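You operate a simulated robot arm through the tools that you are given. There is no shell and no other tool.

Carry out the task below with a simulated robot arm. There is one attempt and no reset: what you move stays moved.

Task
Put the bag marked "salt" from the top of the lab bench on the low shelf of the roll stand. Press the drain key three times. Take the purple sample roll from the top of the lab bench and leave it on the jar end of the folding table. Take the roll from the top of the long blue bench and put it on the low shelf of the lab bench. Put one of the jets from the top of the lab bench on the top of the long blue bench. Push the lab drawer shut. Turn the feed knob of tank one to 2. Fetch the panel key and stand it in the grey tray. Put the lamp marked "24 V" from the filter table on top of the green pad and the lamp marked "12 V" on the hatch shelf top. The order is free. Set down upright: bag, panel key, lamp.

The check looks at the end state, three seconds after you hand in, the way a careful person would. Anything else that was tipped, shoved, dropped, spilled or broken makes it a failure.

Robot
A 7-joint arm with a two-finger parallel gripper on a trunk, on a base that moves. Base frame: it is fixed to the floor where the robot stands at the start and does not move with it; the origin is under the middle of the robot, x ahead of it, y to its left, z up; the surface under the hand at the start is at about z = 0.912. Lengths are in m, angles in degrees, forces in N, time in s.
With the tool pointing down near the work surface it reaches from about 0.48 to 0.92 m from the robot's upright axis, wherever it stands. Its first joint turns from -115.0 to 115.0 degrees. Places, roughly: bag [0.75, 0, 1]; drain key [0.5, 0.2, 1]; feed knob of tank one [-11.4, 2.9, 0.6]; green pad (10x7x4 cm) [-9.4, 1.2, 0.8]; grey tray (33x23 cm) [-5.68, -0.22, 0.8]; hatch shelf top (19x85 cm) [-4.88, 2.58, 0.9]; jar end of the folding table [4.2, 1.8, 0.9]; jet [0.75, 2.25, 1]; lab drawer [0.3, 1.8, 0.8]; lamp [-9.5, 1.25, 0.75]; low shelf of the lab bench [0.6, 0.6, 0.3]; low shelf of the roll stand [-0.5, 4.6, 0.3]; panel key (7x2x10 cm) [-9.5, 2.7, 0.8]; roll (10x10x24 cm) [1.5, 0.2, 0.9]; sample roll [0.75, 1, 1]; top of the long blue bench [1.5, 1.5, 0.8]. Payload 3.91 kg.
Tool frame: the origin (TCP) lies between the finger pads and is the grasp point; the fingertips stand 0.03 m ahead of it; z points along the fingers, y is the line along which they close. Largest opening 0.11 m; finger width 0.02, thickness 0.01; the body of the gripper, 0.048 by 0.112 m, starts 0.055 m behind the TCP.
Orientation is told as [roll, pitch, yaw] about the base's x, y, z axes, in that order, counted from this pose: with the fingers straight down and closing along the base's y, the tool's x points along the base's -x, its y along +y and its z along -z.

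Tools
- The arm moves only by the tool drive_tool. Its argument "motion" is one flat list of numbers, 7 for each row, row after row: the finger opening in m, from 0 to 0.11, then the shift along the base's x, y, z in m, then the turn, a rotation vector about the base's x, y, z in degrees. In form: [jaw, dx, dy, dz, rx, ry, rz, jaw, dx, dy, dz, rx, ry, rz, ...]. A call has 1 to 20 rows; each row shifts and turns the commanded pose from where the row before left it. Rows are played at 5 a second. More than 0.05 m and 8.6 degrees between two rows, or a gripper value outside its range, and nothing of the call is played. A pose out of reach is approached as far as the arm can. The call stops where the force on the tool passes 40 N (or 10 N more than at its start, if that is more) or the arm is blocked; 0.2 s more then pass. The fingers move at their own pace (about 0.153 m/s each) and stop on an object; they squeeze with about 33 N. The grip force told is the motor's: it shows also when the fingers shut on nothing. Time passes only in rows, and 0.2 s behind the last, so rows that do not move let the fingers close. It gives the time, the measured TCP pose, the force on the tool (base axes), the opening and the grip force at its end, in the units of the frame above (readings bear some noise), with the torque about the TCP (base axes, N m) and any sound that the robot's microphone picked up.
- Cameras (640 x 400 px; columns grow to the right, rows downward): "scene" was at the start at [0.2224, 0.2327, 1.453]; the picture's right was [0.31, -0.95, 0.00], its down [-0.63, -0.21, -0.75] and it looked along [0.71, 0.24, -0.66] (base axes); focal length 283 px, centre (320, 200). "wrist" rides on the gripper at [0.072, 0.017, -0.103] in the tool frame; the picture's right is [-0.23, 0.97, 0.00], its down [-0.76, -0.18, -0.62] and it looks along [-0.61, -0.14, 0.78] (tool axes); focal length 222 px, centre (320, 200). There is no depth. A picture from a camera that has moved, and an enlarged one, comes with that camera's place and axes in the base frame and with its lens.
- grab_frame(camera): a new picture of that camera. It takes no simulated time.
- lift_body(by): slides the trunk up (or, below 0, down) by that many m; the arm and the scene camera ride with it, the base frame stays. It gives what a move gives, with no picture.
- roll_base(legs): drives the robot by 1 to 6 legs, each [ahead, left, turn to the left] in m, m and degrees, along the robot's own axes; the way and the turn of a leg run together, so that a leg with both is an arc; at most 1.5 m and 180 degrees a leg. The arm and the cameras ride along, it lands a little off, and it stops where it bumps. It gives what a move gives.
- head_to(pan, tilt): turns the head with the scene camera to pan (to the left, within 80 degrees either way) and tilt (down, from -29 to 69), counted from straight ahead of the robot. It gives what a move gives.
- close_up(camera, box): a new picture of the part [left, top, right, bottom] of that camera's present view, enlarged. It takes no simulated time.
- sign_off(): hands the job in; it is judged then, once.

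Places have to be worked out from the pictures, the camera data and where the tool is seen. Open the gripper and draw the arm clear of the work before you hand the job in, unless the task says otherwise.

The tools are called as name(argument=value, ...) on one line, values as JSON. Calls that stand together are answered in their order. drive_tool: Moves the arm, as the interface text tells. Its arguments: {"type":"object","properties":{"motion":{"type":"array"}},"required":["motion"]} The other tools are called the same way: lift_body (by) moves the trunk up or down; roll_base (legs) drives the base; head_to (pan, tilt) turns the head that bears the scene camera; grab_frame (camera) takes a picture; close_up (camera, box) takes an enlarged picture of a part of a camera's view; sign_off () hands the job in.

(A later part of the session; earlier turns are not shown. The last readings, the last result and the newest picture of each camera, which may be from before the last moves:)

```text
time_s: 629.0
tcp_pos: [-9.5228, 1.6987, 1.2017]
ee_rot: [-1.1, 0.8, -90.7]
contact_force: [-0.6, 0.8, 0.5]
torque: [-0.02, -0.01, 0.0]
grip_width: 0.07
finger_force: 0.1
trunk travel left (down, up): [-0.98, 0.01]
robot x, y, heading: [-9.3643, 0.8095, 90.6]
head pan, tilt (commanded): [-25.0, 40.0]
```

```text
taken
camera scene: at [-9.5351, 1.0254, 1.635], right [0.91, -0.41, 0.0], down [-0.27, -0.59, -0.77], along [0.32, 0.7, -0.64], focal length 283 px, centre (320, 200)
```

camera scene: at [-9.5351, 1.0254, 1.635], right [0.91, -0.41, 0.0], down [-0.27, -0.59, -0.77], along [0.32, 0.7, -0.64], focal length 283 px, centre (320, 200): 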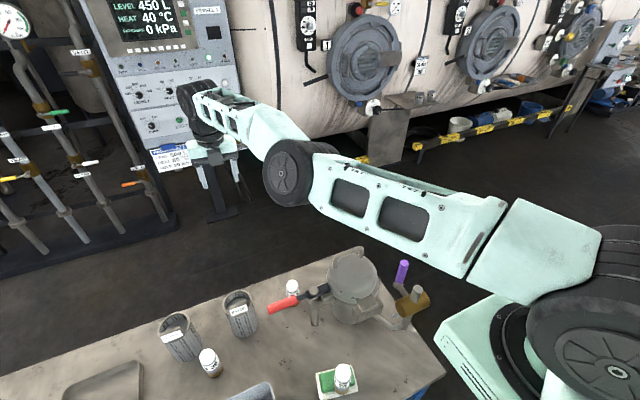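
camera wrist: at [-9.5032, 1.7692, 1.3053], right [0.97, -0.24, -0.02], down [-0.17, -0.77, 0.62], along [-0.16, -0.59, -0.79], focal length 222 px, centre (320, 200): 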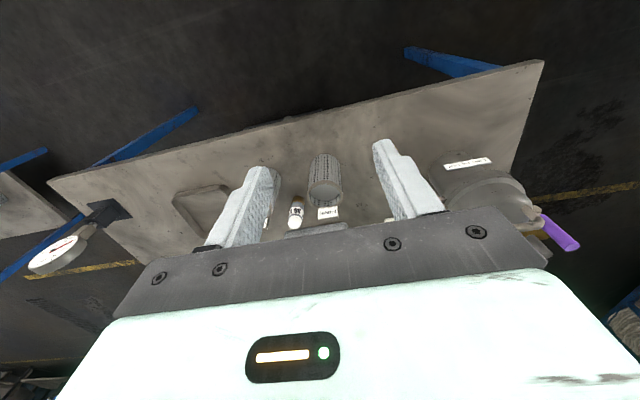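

The commanded pose now matches the measured one. I try bringing the hand back toward the lamp in small steps.

drive_tool(motion=[0.07, 0.02, -0.03, 0.02, 0, 0, 0, 0.07, 0.02, -0.03, 0.02, 0, 0, 0])

drive_tool(motion=[0.07, 0.02, -0.03, 0.02, 0, 0, 0, 0.07, 0.025, -0.03, 0, 0, 0, 0, 0.07, 0.025, -0.035, 0, 0, 0, 0, 0.07, 0, -0.03, 0, 0, 0, 0])

grab_frame(camera="wrist")

grab_frame(camera="scene")

```text
time_s: 629.6
tcp_pos: [-9.5111, 1.701, 1.2327]
ee_rot: [-1.2, 0.7, -90.6]
contact_force: [-0.6, 0.2, -0.2]
torque: [-0.05, -0.02, 0.01]
grip_width: 0.07
finger_force: 0.0
out of reach, approached as far as the arm can: row 1, 2
trunk travel left (down, up): [-0.98, 0.01]
robot x, y, heading: [-9.3648, 0.805, 90.3]
head pan, tilt (commanded): [-25.0, 40.0]
```

```text
time_s: 630.6
tcp_pos: [-9.4922, 1.707, 1.2539]
ee_rot: [-1.3, 0.7, -90.6]
contact_force: [-0.2, -1.0, 0.2]
torque: [-0.01, 0.05, 0.0]
grip_width: 0.0701
finger_force: 0.1
out of reach, approached as far as the arm can: row 1, 2, 3, 4
trunk travel left (down, up): [-0.98, 0.01]
robot x, y, heading: [-9.3618, 0.8088, 90.5]
head pan, tilt (commanded): [-25.0, 40.0]
```

```text
taken
camera wrist: at [-9.4733, 1.7786, 1.3571], right [0.97, -0.24, -0.02], down [-0.17, -0.77, 0.62], along [-0.16, -0.6, -0.79], focal length 222 px, centre (320, 200)
```

wrist: 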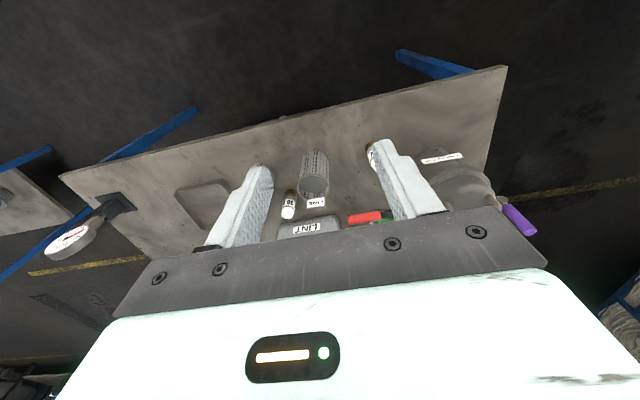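

```text
taken
camera scene: at [-9.5348, 1.0254, 1.635], right [0.91, -0.41, 0.0], down [-0.27, -0.58, -0.77], along [0.32, 0.7, -0.64], focal length 283 px, centre (320, 200)
```

scene: 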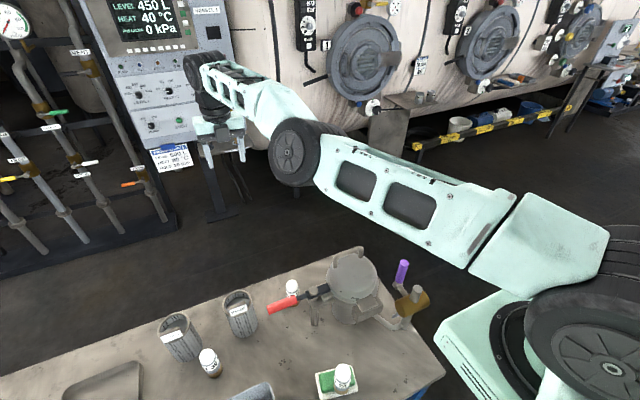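

The elbow has swung below the hand. Raising the hand high should let the elbow come back up; I command a rise of 0.25 m.

drive_tool(motion=[0.07, 0, 0, 0.045, 0, 0, 0, 0.07, 0, 0, 0.045, 0, 0, 0, 0.07, 0, 0, 0.045, 0, 0, 0, 0.07, 0, 0, 0.045, 0, 0, 0, 0.07, 0, 0, 0.045, 0, 0, 0])

grab_frame(camera="scene")

```text
time_s: 631.8
tcp_pos: [-9.4789, 1.6657, 1.4554]
ee_rot: [-1.2, 0.9, -90.6]
contact_force: [0.0, 0.0, 0.2]
torque: [0.01, -0.03, 0.01]
grip_width: 0.0699
finger_force: 0.2
out of reach, approached as far as the arm can: row 2, 3, 4, 5
trunk travel left (down, up): [-0.98, 0.01]
robot x, y, heading: [-9.3628, 0.8074, 90.6]
head pan, tilt (commanded): [-25.0, 40.0]
```

```text
taken
camera scene: at [-9.5349, 1.0247, 1.6352], right [0.91, -0.42, 0.0], down [-0.27, -0.58, -0.77], along [0.32, 0.7, -0.64], focal length 283 px, centre (320, 200)
```

scene: 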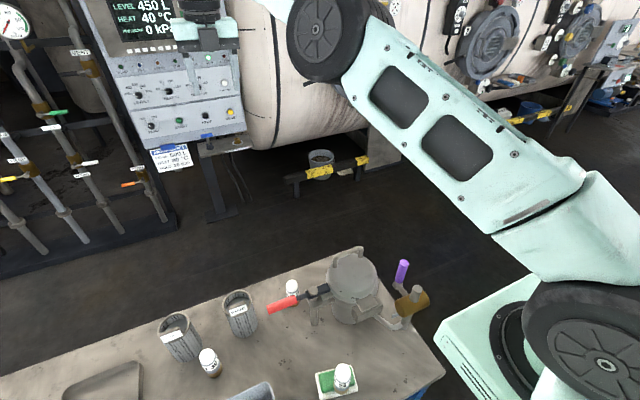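

The elbow is coming up. I now bring the hand back toward the robot in steps.

drive_tool(motion=[0.07, 0, -0.04, 0, 0, 0, 0, 0.07, 0, -0.04, 0, 0, 0, 0, 0.07, 0, -0.04, 0, 0, 0, 0])

grab_frame(camera="scene")

```text
time_s: 632.6
tcp_pos: [-9.4792, 1.5474, 1.4568]
ee_rot: [-1.3, 0.9, -90.8]
contact_force: [-0.2, 0.0, 0.4]
torque: [-0.02, -0.02, -0.04]
grip_width: 0.07
finger_force: 0.0
trunk travel left (down, up): [-0.98, 0.01]
robot x, y, heading: [-9.3678, 0.8045, 90.5]
head pan, tilt (commanded): [-25.0, 40.0]
```

```text
taken
camera scene: at [-9.5351, 1.0254, 1.635], right [0.91, -0.41, 0.0], down [-0.27, -0.58, -0.77], along [0.32, 0.7, -0.64], focal length 283 px, centre (320, 200)
```

scene: 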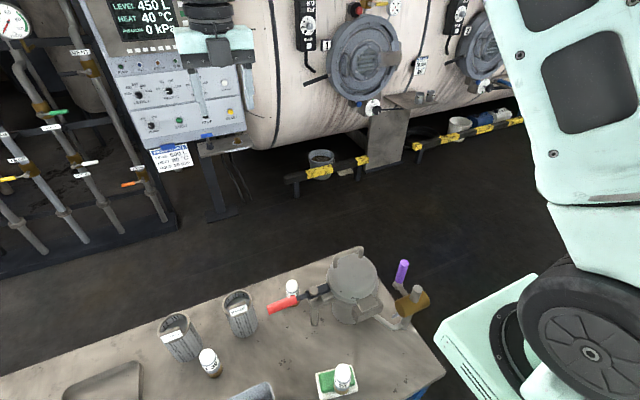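

Recovered: the arm follows again at a comfortable reach. I centre over the lamp at [−9.410, 1.506] and descend to z≈1.0.

drive_tool(motion=[0.07, 0.035, -0.02, 0, 0, 0, 0, 0.07, 0.034, -0.021, 0, 0, 0, 0, 0.07, 0, 0, -0.045, 0, 0, 0, 0.07, 0, 0, -0.045, 0, 0, 0, 0.07, 0, 0, -0.045, 0, 0, 0, 0.07, 0, 0, -0.045, 0, 0, 0, 0.07, 0, 0, -0.045, 0, 0, 0, 0.07, 0, 0, -0.045, 0, 0, 0, 0.07, 0, 0, -0.045, 0, 0, 0, 0.07, 0, 0, -0.045, 0, 0, 0, 0.07, 0, 0, -0.045, 0, 0, 0, 0.07, 0, 0, -0.045, 0, 0, 0])

grab_frame(camera="wrist")

grab_frame(camera="scene")

```text
time_s: 635.2
tcp_pos: [-9.4119, 1.5038, 1.005]
ee_rot: [-1.2, 0.9, -90.7]
contact_force: [0.5, 0.2, 1.0]
torque: [-0.01, -0.03, 0.01]
grip_width: 0.0701
finger_force: 0.0
trunk travel left (down, up): [-0.98, 0.01]
robot x, y, heading: [-9.3621, 0.8033, 90.8]
head pan, tilt (commanded): [-25.0, 40.0]
```

```text
taken
camera wrist: at [-9.3919, 1.5743, 1.1078], right [0.97, -0.24, -0.02], down [-0.17, -0.77, 0.62], along [-0.17, -0.59, -0.79], focal length 222 px, centre (320, 200)
```

wrist: 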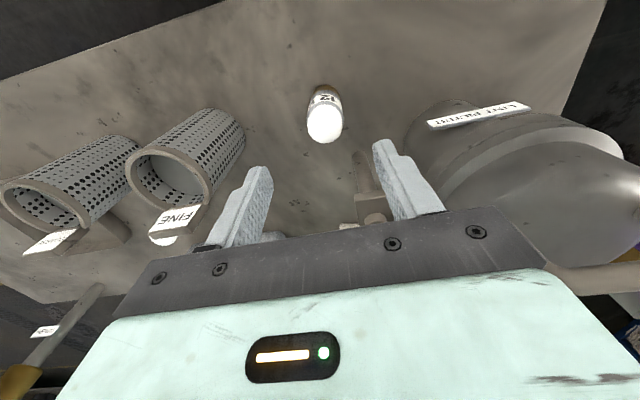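

```text
taken
camera scene: at [-9.5349, 1.025, 1.6352], right [0.91, -0.41, 0.0], down [-0.27, -0.58, -0.77], along [0.32, 0.7, -0.64], focal length 283 px, centre (320, 200)
```

scene: 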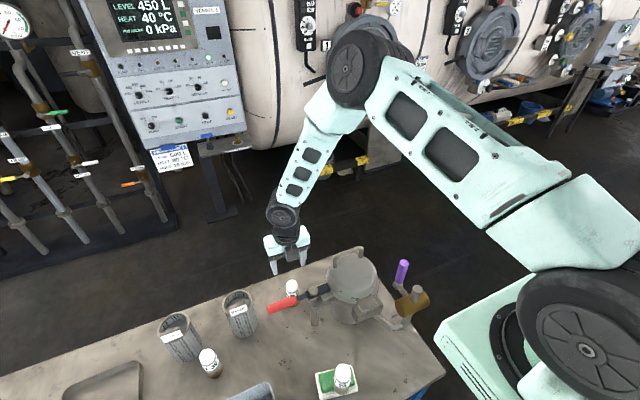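

The lamp is centred under the hand. I descend to z≈0.85 in steps and close.

drive_tool(motion=[0.07, 0.001, 0.004, -0.04, 0, 0, 0, 0.07, 0, 0, -0.04, 0, 0, 0, 0.07, 0, 0, -0.04, 0, 0, 0, 0.07, 0, 0, -0.035, 0, 0, 0])

grab_frame(camera="wrist")

```text
time_s: 636.2
tcp_pos: [-9.4095, 1.511, 0.8523]
ee_rot: [-1.1, 1.1, -90.6]
contact_force: [1.7, -3.7, 28.9]
torque: [-0.16, 0.0, 0.02]
grip_width: 0.0701
finger_force: 0.0
trunk travel left (down, up): [-0.98, 0.01]
robot x, y, heading: [-9.3641, 0.8082, 90.4]
head pan, tilt (commanded): [-25.0, 40.0]
```

```text
taken
camera wrist: at [-9.3898, 1.5817, 0.9557], right [0.97, -0.24, -0.03], down [-0.17, -0.77, 0.61], along [-0.17, -0.59, -0.79], focal length 222 px, centre (320, 200)
```

wrist: 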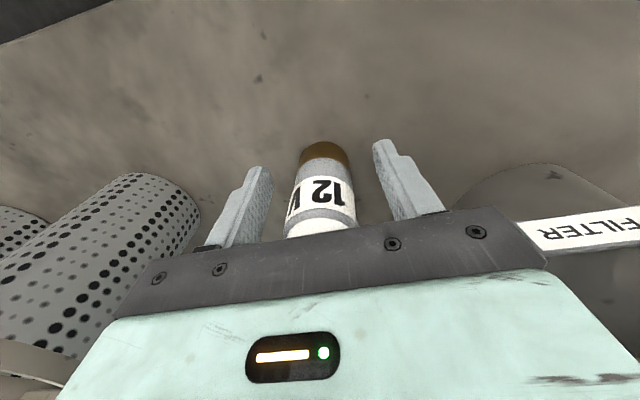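

The palm touches the lamp top (29 N). I raise 1.2 cm and then close.

drive_tool(motion=[0.07, 0, 0, 0.012, 0, 0, 0, 0.07, 0, 0, 0.003, 0, 0, 0, 0, 0, 0, 0, 0, 0, 0, 0, 0, 0, 0, 0, 0, 0, 0, 0, 0, 0, 0, 0, 0])

grab_frame(camera="wrist")

```text
time_s: 637.4
tcp_pos: [-9.41, 1.5094, 0.8651]
ee_rot: [-1.2, 0.8, -90.6]
contact_force: [0.5, 0.6, 0.0]
torque: [0.0, -0.01, 0.0]
grip_width: 0.0356
finger_force: 33.1
trunk travel left (down, up): [-0.98, 0.01]
robot x, y, heading: [-9.3633, 0.8054, 90.6]
head pan, tilt (commanded): [-25.0, 40.0]
```

```text
taken
camera wrist: at [-9.3904, 1.5802, 0.9682], right [0.97, -0.24, -0.02], down [-0.17, -0.77, 0.62], along [-0.16, -0.59, -0.79], focal length 222 px, centre (320, 200)
```

wrist: 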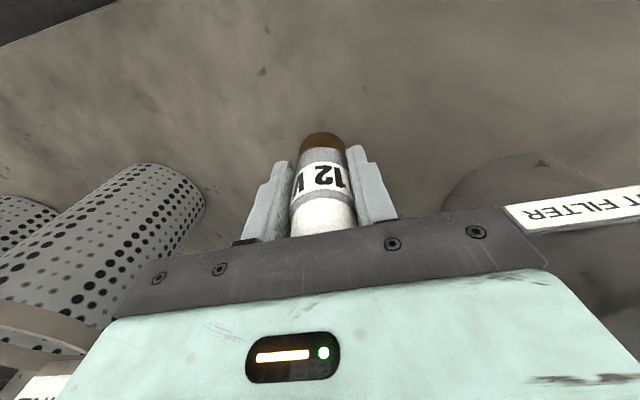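

The 12 V lamp is gripped. I lift it straight up to z≈1.33 and check.

drive_tool(motion=[0, 0, 0, 0.02, 0, 0, 0, 0, 0, 0, 0.04, 0, 0, 0, 0, 0, 0, 0.045, 0, 0, 0, 0, 0, 0, 0.045, 0, 0, 0, 0, 0, 0, 0.045, 0, 0, 0, 0, 0, 0, 0.045, 0, 0, 0, 0, 0, 0, 0.045, 0, 0, 0, 0, 0, 0, 0.045, 0, 0, 0, 0, 0, 0, 0.045, 0, 0, 0, 0, 0, 0, 0.045, 0, 0, 0, 0, 0, 0, 0.045, 0, 0, 0])

grab_frame(camera="wrist")

grab_frame(camera="scene")

```text
time_s: 639.8
tcp_pos: [-9.4094, 1.5097, 1.3285]
ee_rot: [-1.3, 0.8, -90.6]
contact_force: [0.0, 0.0, -0.4]
torque: [-0.02, -0.01, 0.0]
grip_width: 0.0357
finger_force: 32.8
trunk travel left (down, up): [-0.98, 0.01]
robot x, y, heading: [-9.3626, 0.8052, 90.5]
head pan, tilt (commanded): [-25.0, 40.0]
```

```text
taken
camera wrist: at [-9.3895, 1.5797, 1.433], right [0.97, -0.24, -0.02], down [-0.17, -0.77, 0.62], along [-0.16, -0.59, -0.79], focal length 222 px, centre (320, 200)
```

wrist: 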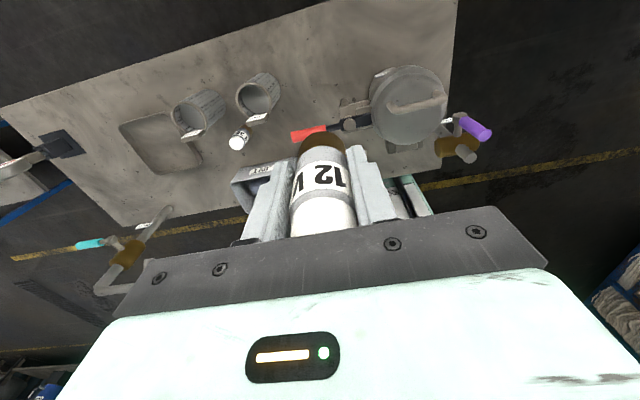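

```text
taken
camera scene: at [-9.5351, 1.0256, 1.6349], right [0.91, -0.41, 0.0], down [-0.27, -0.59, -0.77], along [0.32, 0.7, -0.64], focal length 283 px, centre (320, 200)
```

scene: 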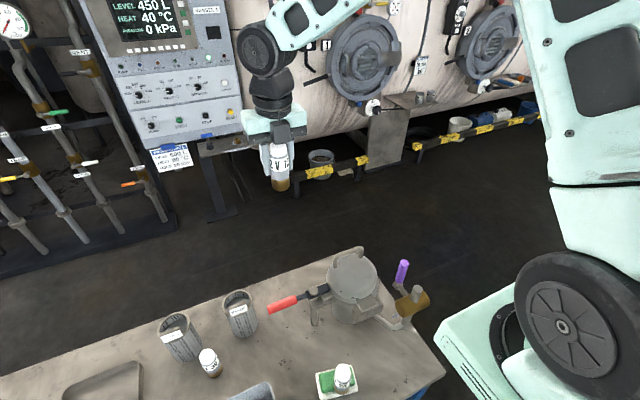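

The 12 V lamp is safely lifted, and the 24 V lamp still stands on its pad. I back out, go around the table end, and travel along the aisle toward the hatch shelf at x≈−4.9.

roll_base(legs=[[-0.35, 0, 0], [0, -1.25, 0], [0.85, 0, 0]])

head_to(pan=0, tilt=25)

grab_frame(camera="scene")

head_to(pan=-60, tilt=20)

grab_frame(camera="scene")

```text
time_s: 652.2
tcp_pos: [-8.1676, 2.0091, 1.3291]
ee_rot: [-1.3, 0.8, -90.1]
contact_force: [0.0, 0.9, -0.7]
torque: [0.02, 0.04, 0.0]
grip_width: 0.0358
finger_force: 32.8
trunk travel left (down, up): [-0.98, 0.01]
robot x, y, heading: [-8.1149, 1.3075, 90.9]
head pan, tilt (commanded): [-25.0, 40.0]
```

```text
time_s: 653.1
tcp_pos: [-8.1666, 2.0087, 1.3286]
ee_rot: [-1.1, 0.8, -89.9]
contact_force: [0.1, 0.7, -1.3]
torque: [0.0, 0.01, -0.02]
grip_width: 0.0354
finger_force: 33.1
trunk travel left (down, up): [-0.98, 0.01]
robot x, y, heading: [-8.1162, 1.3103, 91.1]
head pan, tilt (commanded): [0.0, 25.0]
```

```text
taken
camera scene: at [-8.3236, 1.5389, 1.6583], right [1.0, 0.02, 0.0], down [0.01, -0.42, -0.91], along [-0.02, 0.91, -0.42], focal length 283 px, centre (320, 200)
```

scene: 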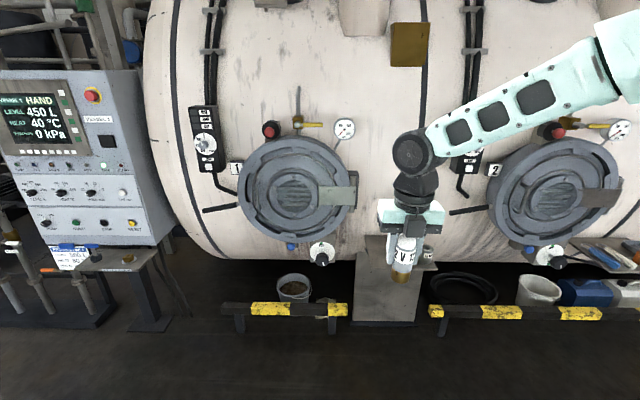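

```text
time_s: 654.4
tcp_pos: [-8.1678, 2.0101, 1.3289]
ee_rot: [-1.3, 0.9, -89.9]
contact_force: [-0.2, 0.1, -0.4]
torque: [0.01, -0.02, -0.01]
grip_width: 0.0358
finger_force: 33.2
trunk travel left (down, up): [-0.98, 0.01]
robot x, y, heading: [-8.1138, 1.31, 90.9]
head pan, tilt (commanded): [-60.0, 20.0]
```

```text
taken
camera scene: at [-8.2421, 1.4951, 1.6664], right [0.52, -0.86, 0.0], down [-0.29, -0.18, -0.94], along [0.8, 0.49, -0.34], focal length 283 px, centre (320, 200)
```

scene: 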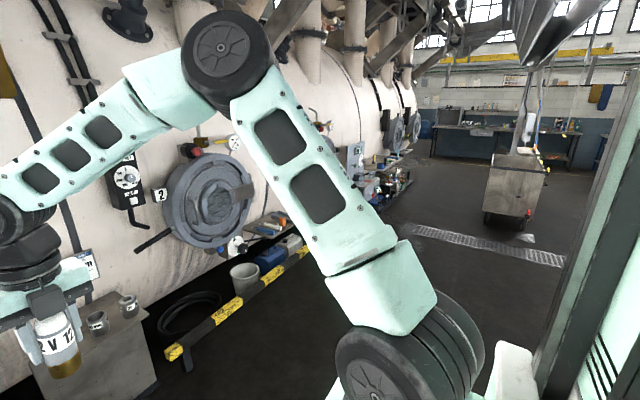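

The vessel side with hatches 1 and 2 is ahead; floor rails stand at y≈2.2. I strafe right about 3.2 m along y≈1.3 to the hatch shelf at x≈−4.9.

roll_base(legs=[[0, -1.45, -0.9], [0, -1.45, 0], [0, -0.3, 0]])

head_to(pan=0, tilt=30)

grab_frame(camera="scene")

grab_frame(camera="wrist")

```text
time_s: 670.0
tcp_pos: [-5.0045, 2.1243, 1.3284]
ee_rot: [-1.1, 0.8, -87.8]
contact_force: [0.0, -0.5, -0.5]
torque: [-0.01, 0.0, 0.01]
grip_width: 0.0358
finger_force: 32.8
trunk travel left (down, up): [-0.98, 0.01]
robot x, y, heading: [-4.9271, 1.425, 93.1]
head pan, tilt (commanded): [-60.0, 20.0]
```

```text
time_s: 671.3
tcp_pos: [-5.005, 2.1239, 1.3292]
ee_rot: [-1.1, 0.8, -87.9]
contact_force: [-0.5, -0.4, -0.9]
torque: [0.02, -0.01, -0.04]
grip_width: 0.0358
finger_force: 33.0
trunk travel left (down, up): [-0.98, 0.01]
robot x, y, heading: [-4.9237, 1.4258, 92.9]
head pan, tilt (commanded): [0.0, 30.0]
```

```text
taken
camera scene: at [-5.143, 1.6466, 1.6504], right [1.0, 0.06, 0.0], down [0.03, -0.5, -0.87], along [-0.05, 0.86, -0.5], focal length 283 px, centre (320, 200)
```

scene: 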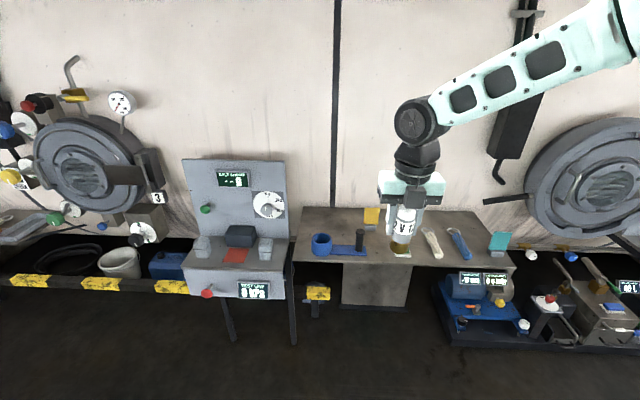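

```text
taken
camera wrist: at [-4.9885, 2.1961, 1.4327], right [0.98, -0.19, -0.02], down [-0.14, -0.78, 0.62], along [-0.14, -0.6, -0.79], focal length 222 px, centre (320, 200)
```

wrist: 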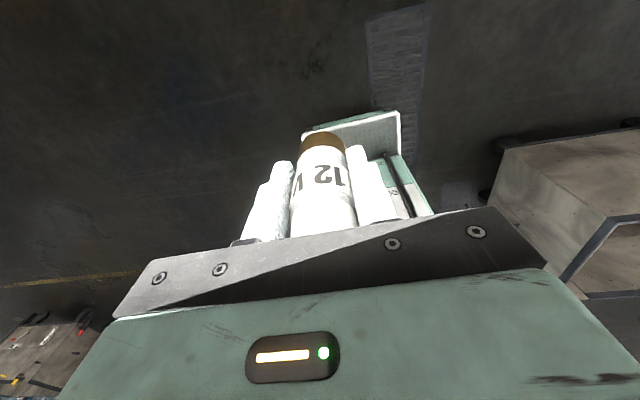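

The hatch shelf is the long narrow shelf in front of the hand, with several tools on it. I enlarge it to find a free spot.

close_up(camera="scene", box=[280, 190, 530, 310])

head_to(pan=-25, tilt=35)

grab_frame(camera="scene")

```text
2.56 times, centred on (405, 250) of scene
camera zoom: at [-5.143, 1.6466, 1.6504], right [1.0, 0.06, 0.0], down [0.03, -0.5, -0.87], along [-0.05, 0.86, -0.5], focal length 725 px, centre (102, 72)
```

zoom: 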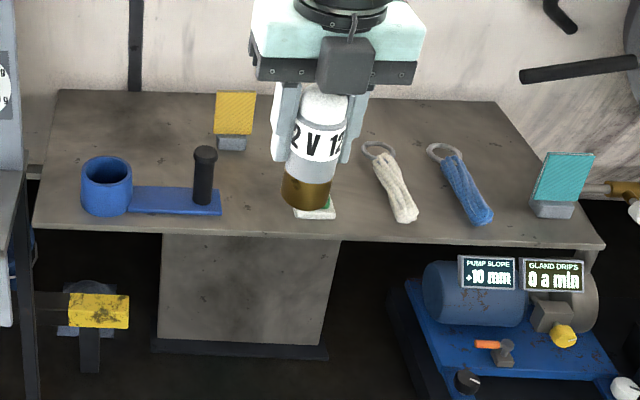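

```text
time_s: 672.2
tcp_pos: [-5.0053, 2.1244, 1.329]
ee_rot: [-1.2, 0.9, -87.9]
contact_force: [-0.6, 0.1, -0.3]
torque: [0.01, -0.02, -0.01]
grip_width: 0.0353
finger_force: 33.1
trunk travel left (down, up): [-0.98, 0.01]
robot x, y, heading: [-4.9268, 1.4254, 93.4]
head pan, tilt (commanded): [-25.0, 35.0]
```

```text
taken
camera scene: at [-5.1054, 1.6382, 1.6426], right [0.93, -0.37, 0.0], down [-0.21, -0.53, -0.82], along [0.3, 0.76, -0.57], focal length 283 px, centre (320, 200)
```

scene: 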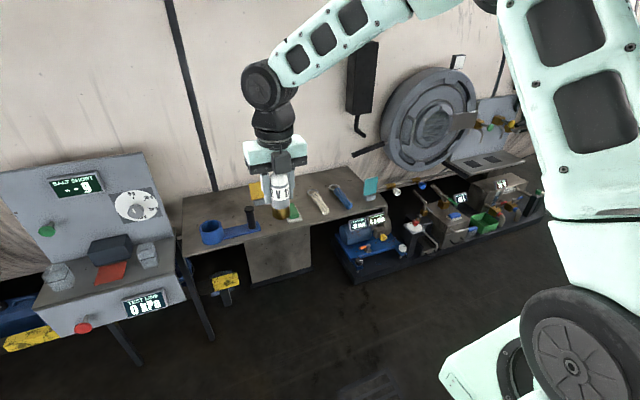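

The shelf top spans x −5.29…−4.45 from y≈2.47. A free patch lies between the black post (x≈−5.03) and a small white-green piece (x≈−4.87), so I aim for [−4.95, 2.57] and drive up, squaring the heading.

roll_base(legs=[[0.44, -0.05, -3]])

head_to(pan=-5, tilt=40)

grab_frame(camera="scene")

grab_frame(camera="wrist")

```text
time_s: 674.8
tcp_pos: [-4.9368, 2.5678, 1.3285]
ee_rot: [-1.2, 0.8, -90.5]
contact_force: [-1.4, -0.5, -1.7]
torque: [-0.02, 0.0, -0.01]
grip_width: 0.0352
finger_force: 33.3
trunk travel left (down, up): [-0.98, 0.01]
robot x, y, heading: [-4.8883, 1.8656, 90.7]
head pan, tilt (commanded): [-25.0, 35.0]
```

```text
time_s: 675.7
tcp_pos: [-4.9373, 2.5661, 1.3289]
ee_rot: [-1.3, 0.8, -90.6]
contact_force: [-0.5, -0.3, -0.8]
torque: [-0.02, 0.02, 0.01]
grip_width: 0.0357
finger_force: 33.0
trunk travel left (down, up): [-0.98, 0.01]
robot x, y, heading: [-4.8924, 1.8619, 90.8]
head pan, tilt (commanded): [-5.0, 40.0]
```

```text
taken
camera scene: at [-5.0901, 2.0912, 1.635], right [1.0, -0.08, 0.0], down [-0.05, -0.64, -0.77], along [0.06, 0.76, -0.64], focal length 283 px, centre (320, 200)
```

scene: 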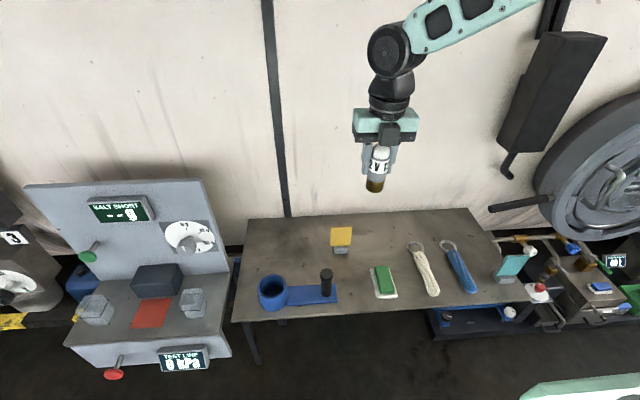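

```text
taken
camera wrist: at [-4.9176, 2.6386, 1.4327], right [0.97, -0.23, -0.02], down [-0.17, -0.77, 0.62], along [-0.16, -0.59, -0.79], focal length 222 px, centre (320, 200)
```

wrist: 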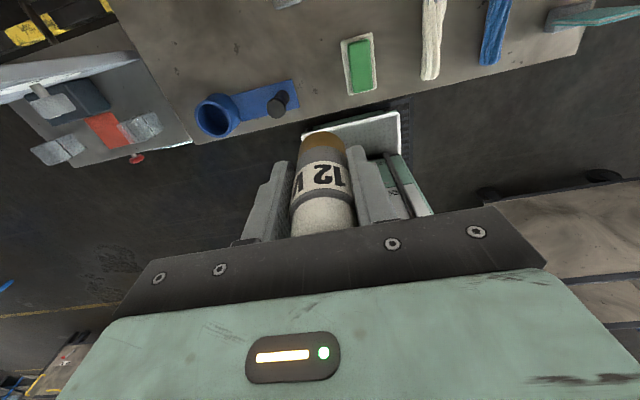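

The free patch is centred near x=−4.966, y=2.57. I shift there and lower the lamp to just above the shelf.

drive_tool(motion=[0, -0.029, 0.004, -0.02, 0, 0, 0, 0, 0, 0, -0.045, 0, 0, 0, 0, 0, 0, -0.045, 0, 0, 0, 0, 0, 0, -0.045, 0, 0, 0, 0, 0, 0, -0.045, 0, 0, 0, 0, 0, 0, -0.045, 0, 0, 0, 0, 0, 0, -0.045, 0, 0, 0, 0, 0, 0, -0.03, 0, 0, 0])

close_up(camera="scene", box=[230, 170, 480, 330])

grab_frame(camera="wrist")

```text
time_s: 677.5
tcp_pos: [-4.9676, 2.5712, 1.0083]
ee_rot: [-1.2, 0.9, -90.5]
contact_force: [0.7, -0.1, 0.2]
torque: [0.04, 0.01, -0.02]
grip_width: 0.0357
finger_force: 33.2
trunk travel left (down, up): [-0.98, 0.01]
robot x, y, heading: [-4.8929, 1.8683, 90.7]
head pan, tilt (commanded): [-5.0, 40.0]
```

```text
2.50 times, centred on (355, 250) of scene
camera zoom: at [-5.0901, 2.0911, 1.6351], right [1.0, -0.08, 0.0], down [-0.05, -0.64, -0.77], along [0.06, 0.76, -0.64], focal length 708 px, centre (232, 75)
```

zoom: 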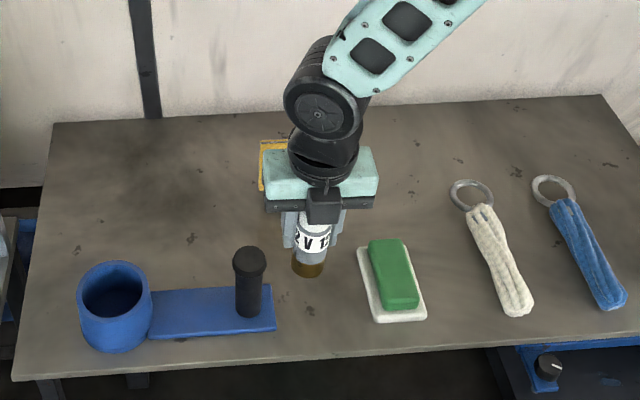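

```text
taken
camera wrist: at [-4.9477, 2.6427, 1.1119], right [0.97, -0.23, -0.02], down [-0.17, -0.77, 0.62], along [-0.16, -0.59, -0.79], focal length 222 px, centre (320, 200)
```

wrist: 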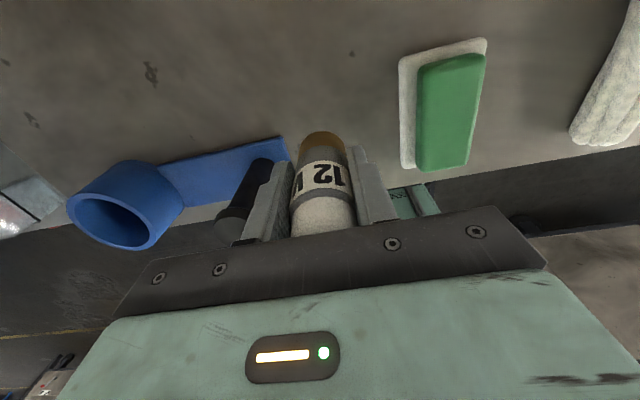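

The lamp is over free surface with good side clearance. I lower in small steps until contact.

drive_tool(motion=[0, 0, 0, -0.015, 0, 0, 0, 0, 0, 0, -0.008, 0, 0, 0, 0, 0, 0, -0.004, 0, 0, 0, 0, 0, 0, -0.003, 0, 0, 0])

drive_tool(motion=[0, 0, 0, -0.003, 0, 0, 0, 0, 0, 0, -0.002, 0, 0, 0, 0, 0, 0, 0, 0, 0, 0])

```text
time_s: 678.5
tcp_pos: [-4.9667, 2.5713, 0.9793]
ee_rot: [-1.2, 0.8, -90.5]
contact_force: [-0.2, -0.5, -1.0]
torque: [0.0, -0.01, 0.0]
grip_width: 0.0356
finger_force: 33.1
trunk travel left (down, up): [-0.98, 0.01]
robot x, y, heading: [-4.8903, 1.8676, 90.8]
head pan, tilt (commanded): [-5.0, 40.0]
```

```text
time_s: 679.3
tcp_pos: [-4.967, 2.5721, 0.9743]
ee_rot: [-1.2, 0.7, -90.5]
contact_force: [-0.8, -0.5, -0.7]
torque: [-0.02, -0.03, -0.02]
grip_width: 0.0357
finger_force: 33.4
trunk travel left (down, up): [-0.98, 0.01]
robot x, y, heading: [-4.889, 1.8644, 90.3]
head pan, tilt (commanded): [-5.0, 40.0]
```

No contact yet at lamp-bottom z≈0.90. I continue in 2–3 mm steps.

drive_tool(motion=[0, 0, 0, -0.003, 0, 0, 0, 0, 0, 0, -0.002, 0, 0, 0, 0, 0, 0, 0, 0, 0, 0])

drive_tool(motion=[0, 0, 0, -0.003, 0, 0, 0, 0, 0, 0, -0.002, 0, 0, 0, 0, 0, 0, 0, 0, 0, 0])

drive_tool(motion=[0, 0, 0, -0.003, 0, 0, 0, 0, 0, 0, -0.002, 0, 0, 0, 0, 0, 0, 0, 0, 0, 0])

```text
time_s: 680.1
tcp_pos: [-4.9651, 2.5719, 0.9684]
ee_rot: [-1.3, 0.8, -90.5]
contact_force: [-0.9, 0.7, -0.5]
torque: [0.02, 0.01, 0.01]
grip_width: 0.0354
finger_force: 32.7
trunk travel left (down, up): [-0.98, 0.01]
robot x, y, heading: [-4.8942, 1.8663, 90.6]
head pan, tilt (commanded): [-5.0, 40.0]
```

```text
time_s: 680.9
tcp_pos: [-4.968, 2.5724, 0.9655]
ee_rot: [-1.3, 0.9, -90.5]
contact_force: [1.3, -0.6, 7.4]
torque: [-0.11, -0.18, 0.01]
grip_width: 0.0358
finger_force: 32.8
trunk travel left (down, up): [-0.98, 0.01]
robot x, y, heading: [-4.8905, 1.8635, 90.7]
head pan, tilt (commanded): [-5.0, 40.0]
```

```text
time_s: 681.7
tcp_pos: [-4.9666, 2.5724, 0.961]
ee_rot: [-1.4, 1.1, -90.5]
contact_force: [1.2, 2.0, 32.1]
torque: [-0.07, -0.44, 0.02]
grip_width: 0.0358
finger_force: 33.1
trunk travel left (down, up): [-0.98, 0.01]
robot x, y, heading: [-4.8911, 1.8654, 90.6]
head pan, tilt (commanded): [-5.0, 40.0]
```

Contact: the shelf carries the lamp (surface z≈0.89). I ease up 5 mm and release.

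drive_tool(motion=[0, 0, 0, 0.005, 0, 0, 0, 0, 0, 0, 0, 0, 0, 0])

drive_tool(motion=[0.045, 0, 0, 0, 0, 0, 0, 0.056, 0, 0, 0, 0, 0, 0, 0.056, 0, 0, 0, 0, 0, 0, 0.056, 0, 0, 0.01, 0, 0, 0, 0.056, 0, 0, 0.03, 0, 0, 0, 0.056, 0, 0, 0.04, 0, 0, 0, 0.056, 0, 0, 0.045, 0, 0, 0, 0.056, 0, 0, 0.045, 0, 0, 0, 0.056, 0, 0, 0.045, 0, 0, 0])

close_up(camera="scene", box=[230, 170, 480, 330])

```text
time_s: 682.3
tcp_pos: [-4.9675, 2.5702, 0.9628]
ee_rot: [-1.2, 0.7, -90.6]
contact_force: [0.2, 0.3, -0.6]
torque: [-0.03, -0.01, -0.02]
grip_width: 0.0358
finger_force: 32.8
trunk travel left (down, up): [-0.98, 0.01]
robot x, y, heading: [-4.8886, 1.8672, 91.0]
head pan, tilt (commanded): [-5.0, 40.0]
```

```text
time_s: 684.3
tcp_pos: [-4.9658, 2.5729, 1.1811]
ee_rot: [-1.1, 0.8, -90.5]
contact_force: [0.2, 0.3, 0.3]
torque: [-0.02, 0.01, 0.03]
grip_width: 0.056
finger_force: 0.1
trunk travel left (down, up): [-0.98, 0.01]
robot x, y, heading: [-4.8879, 1.8676, 90.8]
head pan, tilt (commanded): [-5.0, 40.0]
```

```text
2.50 times, centred on (355, 250) of scene
camera zoom: at [-5.0902, 2.0915, 1.6349], right [1.0, -0.08, 0.0], down [-0.05, -0.64, -0.77], along [0.06, 0.76, -0.64], focal length 708 px, centre (232, 75)
```

zoom: 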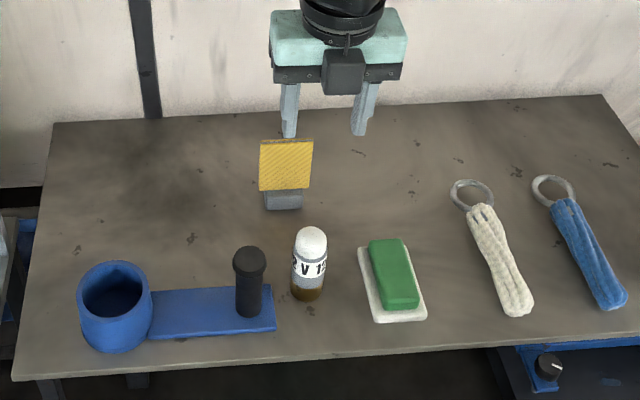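

The 12 V lamp stands upright on the hatch shelf. Next is the feed knob of tank one at [−11.4, 2.9]; I back off, turn to face −x and drive down the aisle.

drive_tool(motion=[0.056, 0, -0.02, 0.045, 0, 0, 0, 0.056, 0, -0.02, 0.045, 0, 0, 0, 0.056, 0, -0.02, 0.045, 0, 0, 0])

roll_base(legs=[[-0.5, 0, 0], [0, 0, 89.5], [1.45, 0, 0], [1.45, 0, 0]])

head_to(pan=0, tilt=20)

grab_frame(camera="scene")

```text
time_s: 685.1
tcp_pos: [-4.9646, 2.5122, 1.3144]
ee_rot: [-1.2, 0.8, -90.4]
contact_force: [-1.0, 0.5, 0.2]
torque: [-0.04, 0.0, -0.02]
grip_width: 0.0559
finger_force: 0.1
trunk travel left (down, up): [-0.98, 0.01]
robot x, y, heading: [-4.8899, 1.8614, 91.0]
head pan, tilt (commanded): [-5.0, 40.0]
```

```text
time_s: 705.4
tcp_pos: [-8.4313, 1.421, 1.3145]
ee_rot: [-1.2, 0.7, -4.8]
contact_force: [0.1, 0.6, 0.3]
torque: [0.0, 0.0, 0.02]
grip_width: 0.0561
finger_force: 0.1
trunk travel left (down, up): [-0.98, 0.01]
robot x, y, heading: [-7.7818, 1.4461, 176.1]
head pan, tilt (commanded): [-5.0, 40.0]
```

```text
time_s: 706.3
tcp_pos: [-8.4323, 1.4215, 1.3132]
ee_rot: [-1.3, 0.8, -4.7]
contact_force: [0.4, 0.5, 1.0]
torque: [0.01, 0.02, 0.02]
grip_width: 0.056
finger_force: 0.0
trunk travel left (down, up): [-0.98, 0.01]
robot x, y, heading: [-7.7803, 1.4485, 176.6]
head pan, tilt (commanded): [0.0, 20.0]
```

```text
taken
camera scene: at [-8.028, 1.2583, 1.6664], right [0.06, 1.0, 0.0], down [0.34, -0.02, -0.94], along [-0.94, 0.06, -0.34], focal length 283 px, centre (320, 200)
```

scene: 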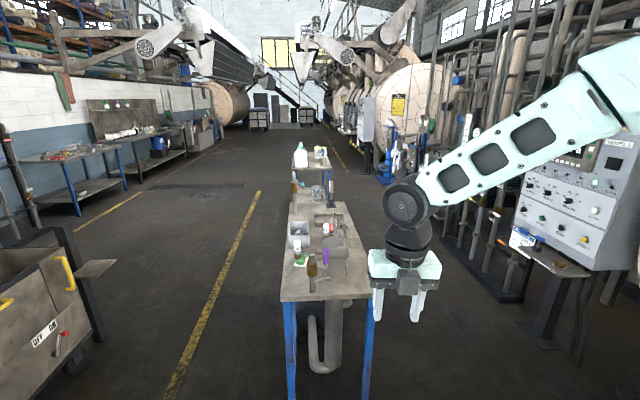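

The left side of the filter table is wide open. I go that way to x≈−11 and then look toward the tanks.

roll_base(legs=[[0, 1.0, 3.5], [1.45, 0, 0], [1.45, 0, 0], [0.4, 0, 0]])

head_to(pan=-60, tilt=20)

grab_frame(camera="scene")

head_to(pan=-20, tilt=20)

grab_frame(camera="scene")

```text
time_s: 727.2
tcp_pos: [-11.7673, 0.4628, 1.3141]
ee_rot: [-1.2, 0.9, -2.6]
contact_force: [-0.7, 0.8, 0.3]
torque: [-0.03, 0.02, -0.02]
grip_width: 0.0562
finger_force: 0.1
trunk travel left (down, up): [-0.98, 0.01]
robot x, y, heading: [-11.1166, 0.5133, 178.5]
head pan, tilt (commanded): [0.0, 20.0]
```

```text
time_s: 728.5
tcp_pos: [-11.7662, 0.4619, 1.3143]
ee_rot: [-1.2, 0.7, -2.6]
contact_force: [-0.3, -0.2, -0.2]
torque: [-0.02, 0.01, 0.03]
grip_width: 0.0561
finger_force: 0.1
trunk travel left (down, up): [-0.98, 0.01]
robot x, y, heading: [-11.1172, 0.5127, 178.3]
head pan, tilt (commanded): [-60.0, 20.0]
```

```text
taken
camera scene: at [-11.3086, 0.3937, 1.6664], right [0.88, 0.48, 0.0], down [0.16, -0.3, -0.94], along [-0.45, 0.83, -0.34], focal length 283 px, centre (320, 200)
```

scene: 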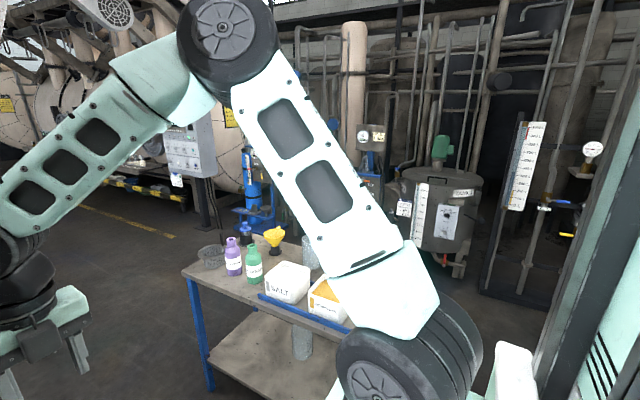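

```text
time_s: 729.6
tcp_pos: [-11.7666, 0.4616, 1.314]
ee_rot: [-1.2, 0.8, -2.6]
contact_force: [-0.3, -0.4, 0.3]
torque: [0.01, 0.03, -0.02]
grip_width: 0.0559
finger_force: 0.0
trunk travel left (down, up): [-0.98, 0.01]
robot x, y, heading: [-11.1152, 0.5146, 178.7]
head pan, tilt (commanded): [-20.0, 20.0]
```

```text
taken
camera scene: at [-11.3508, 0.346, 1.6664], right [0.37, 0.93, 0.0], down [0.32, -0.13, -0.94], along [-0.87, 0.34, -0.34], focal length 283 px, centre (320, 200)
```

scene: 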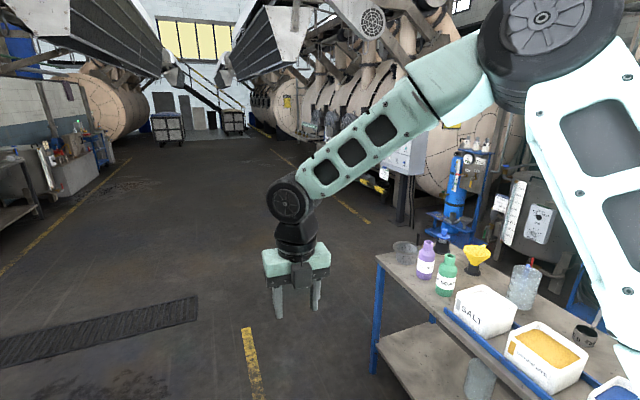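

Tank one with its small knob panel is beyond the second table, at about [−11.41, 2.85]. I back up slightly and turn to face +y to look through the gap between the two tables.

roll_base(legs=[[-0.24, 0, 0], [0, 0, -88.6]])

head_to(pan=0, tilt=35)

grab_frame(camera="scene")

```text
time_s: 735.2
tcp_pos: [-10.9364, 1.1525, 1.3133]
ee_rot: [-1.3, 0.9, -91.1]
contact_force: [-0.2, -0.7, 0.0]
torque: [0.02, 0.01, 0.01]
grip_width: 0.0559
finger_force: 0.1
trunk travel left (down, up): [-0.98, 0.01]
robot x, y, heading: [-10.8677, 0.5051, 90.0]
head pan, tilt (commanded): [-20.0, 20.0]
```

```text
time_s: 736.0
tcp_pos: [-10.9353, 1.1533, 1.3149]
ee_rot: [-1.3, 0.8, -91.1]
contact_force: [-0.1, -0.9, -0.3]
torque: [0.0, 0.02, -0.03]
grip_width: 0.0564
finger_force: 0.1
trunk travel left (down, up): [-0.98, 0.01]
robot x, y, heading: [-10.8678, 0.51, 90.2]
head pan, tilt (commanded): [0.0, 35.0]
```

```text
taken
camera scene: at [-11.0729, 0.7366, 1.6426], right [1.0, 0.0, 0.0], down [0.0, -0.57, -0.82], along [0.0, 0.82, -0.57], focal length 283 px, centre (320, 200)
```

scene: 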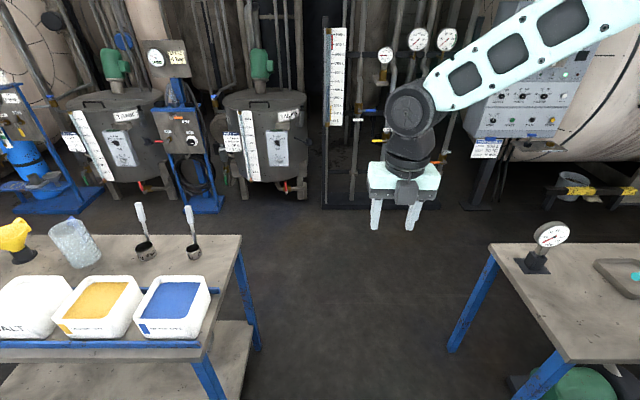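

The gap is 1.07 m wide. The tank at x≈−11.4 carries a small panel with a knob; I enlarge it.

close_up(camera="scene", box=[200, 80, 320, 190])

close_up(camera="scene", box=[60, 80, 220, 190])

close_up(camera="scene", box=[440, 60, 600, 200])

```text
3.64 times, centred on (260, 135) of scene
camera zoom: at [-11.0729, 0.7366, 1.6426], right [1.0, 0.0, 0.0], down [0.0, -0.57, -0.82], along [0.0, 0.82, -0.57], focal length 1030 px, centre (538, 436)
```

zoom: 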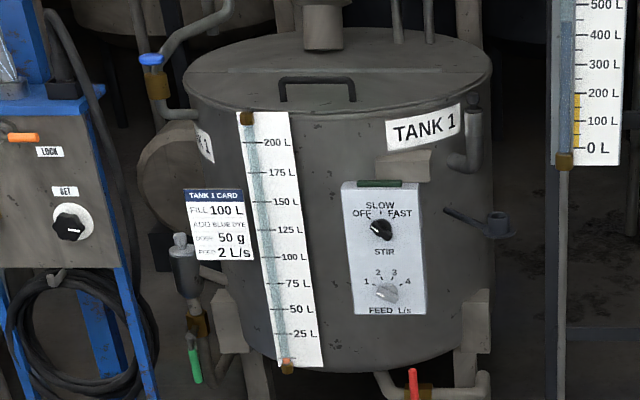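

```text
3.64 times, centred on (140, 135) of scene
camera zoom: at [-11.0729, 0.7366, 1.6426], right [1.0, 0.0, 0.0], down [0.0, -0.57, -0.82], along [0.0, 0.82, -0.57], focal length 1030 px, centre (974, 436)
```

zoom: 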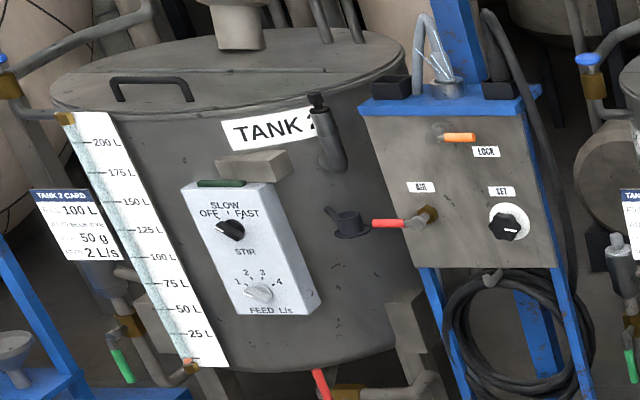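

```text
2.86 times, centred on (520, 130) of scene
camera zoom: at [-11.0729, 0.7366, 1.6426], right [1.0, 0.0, 0.0], down [0.0, -0.57, -0.82], along [0.0, 0.82, -0.57], focal length 809 px, centre (-251, 400)
```

zoom: 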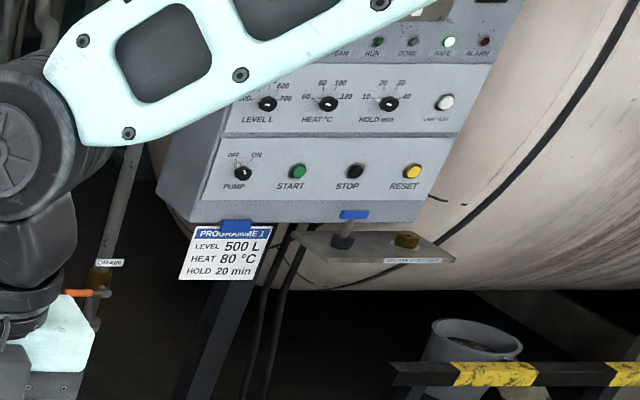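

TANK 1's panel has a STIR knob and a FEED L/s knob (positions 1–4) at about [−11.42, 2.83, 0.574]. I bring the tool level here first, then drive through the gap.

drive_tool(motion=[0.056, 0, 0.04, 0, 0, 0, 0, 0.056, 0, 0.04, 0, 0, 0, 0, 0.056, 0, 0, 0, 8.5, 0, 0, 0.056, 0, 0, 0, 8.5, 0, 0, 0.056, 0, 0, 0, 8.5, 0, 0, 0.056, 0, 0, 0, 8.5, 0, 0, 0.056, 0, 0, 0, 8.5, 0, 0, 0.056, 0, 0, 0, 8.5, 0, 0, 0.056, 0, 0, 0, 8.5, 0, 0, 0.056, 0, 0, 0, 8.5, 0, 0, 0.056, 0, 0, 0, 8.5, 0, 0, 0.056, 0, 0, 0, 8.5, 0, 0, 0.056, 0, 0, 0, 6, 0, 0])

grab_frame(camera="scene")

grab_frame(camera="wrist")

```text
time_s: 738.8
tcp_pos: [-10.9347, 1.2328, 1.3148]
ee_rot: [-152.0, 87.7, 119.2]
contact_force: [0.4, 0.7, 0.4]
torque: [0.0, 0.01, 0.0]
grip_width: 0.0561
finger_force: 0.0
trunk travel left (down, up): [-0.98, 0.01]
robot x, y, heading: [-10.8673, 0.5087, 90.2]
head pan, tilt (commanded): [0.0, 35.0]
```

```text
taken
camera scene: at [-11.0729, 0.7365, 1.6427], right [1.0, 0.0, 0.0], down [0.0, -0.57, -0.82], along [0.0, 0.82, -0.57], focal length 283 px, centre (320, 200)
```

scene: 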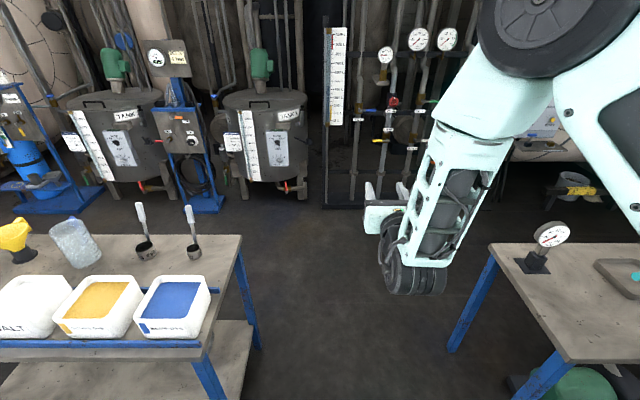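

```text
taken
camera wrist: at [-10.9145, 1.1277, 1.3828], right [0.97, 0.03, -0.25], down [-0.18, -0.6, -0.78], along [-0.17, 0.8, -0.58], focal length 222 px, centre (320, 200)
```

wrist: 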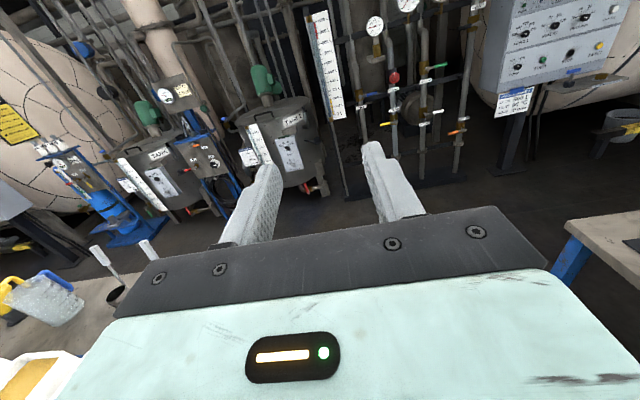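

The tool is level. I drive 1.48 m ahead through the gap and then look before strafing left to the tank.

roll_base(legs=[[1.47, 0, 0]])

grab_frame(camera="scene")

head_to(pan=60, tilt=40)

grab_frame(camera="scene")

```text
time_s: 746.0
tcp_pos: [-10.9187, 2.6828, 1.3136]
ee_rot: [-150.7, 87.9, 119.6]
contact_force: [-0.1, -0.6, 0.4]
torque: [0.0, -0.01, -0.04]
grip_width: 0.0559
finger_force: 0.1
trunk travel left (down, up): [-0.98, 0.01]
robot x, y, heading: [-10.8603, 1.9557, 89.5]
head pan, tilt (commanded): [0.0, 35.0]
```

```text
taken
camera scene: at [-11.0624, 2.1876, 1.6426], right [1.0, -0.01, 0.0], down [-0.01, -0.57, -0.82], along [0.01, 0.82, -0.57], focal length 283 px, centre (320, 200)
```

scene: 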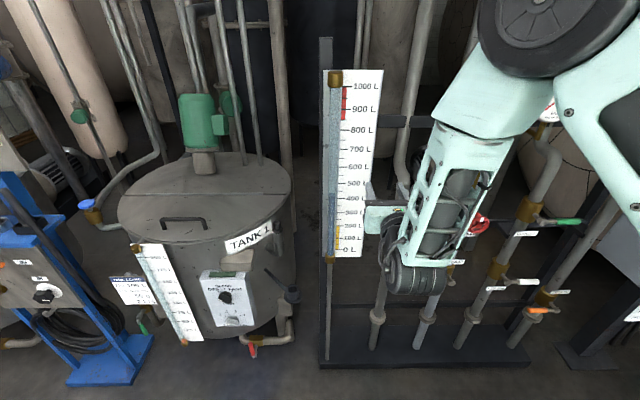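

```text
time_s: 747.3
tcp_pos: [-10.9185, 2.6823, 1.3133]
ee_rot: [-150.8, 87.9, 119.7]
contact_force: [0.0, 0.2, -0.5]
torque: [0.0, 0.0, -0.01]
grip_width: 0.0561
finger_force: 0.0
trunk travel left (down, up): [-0.98, 0.01]
robot x, y, heading: [-10.8601, 1.9539, 89.2]
head pan, tilt (commanded): [60.0, 40.0]
```

```text
taken
camera scene: at [-11.1365, 2.143, 1.635], right [0.51, 0.86, 0.0], down [0.55, -0.33, -0.77], along [-0.66, 0.39, -0.64], focal length 283 px, centre (320, 200)
```

scene: 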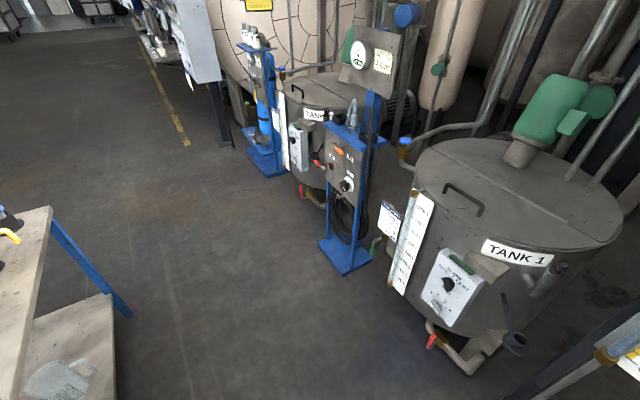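

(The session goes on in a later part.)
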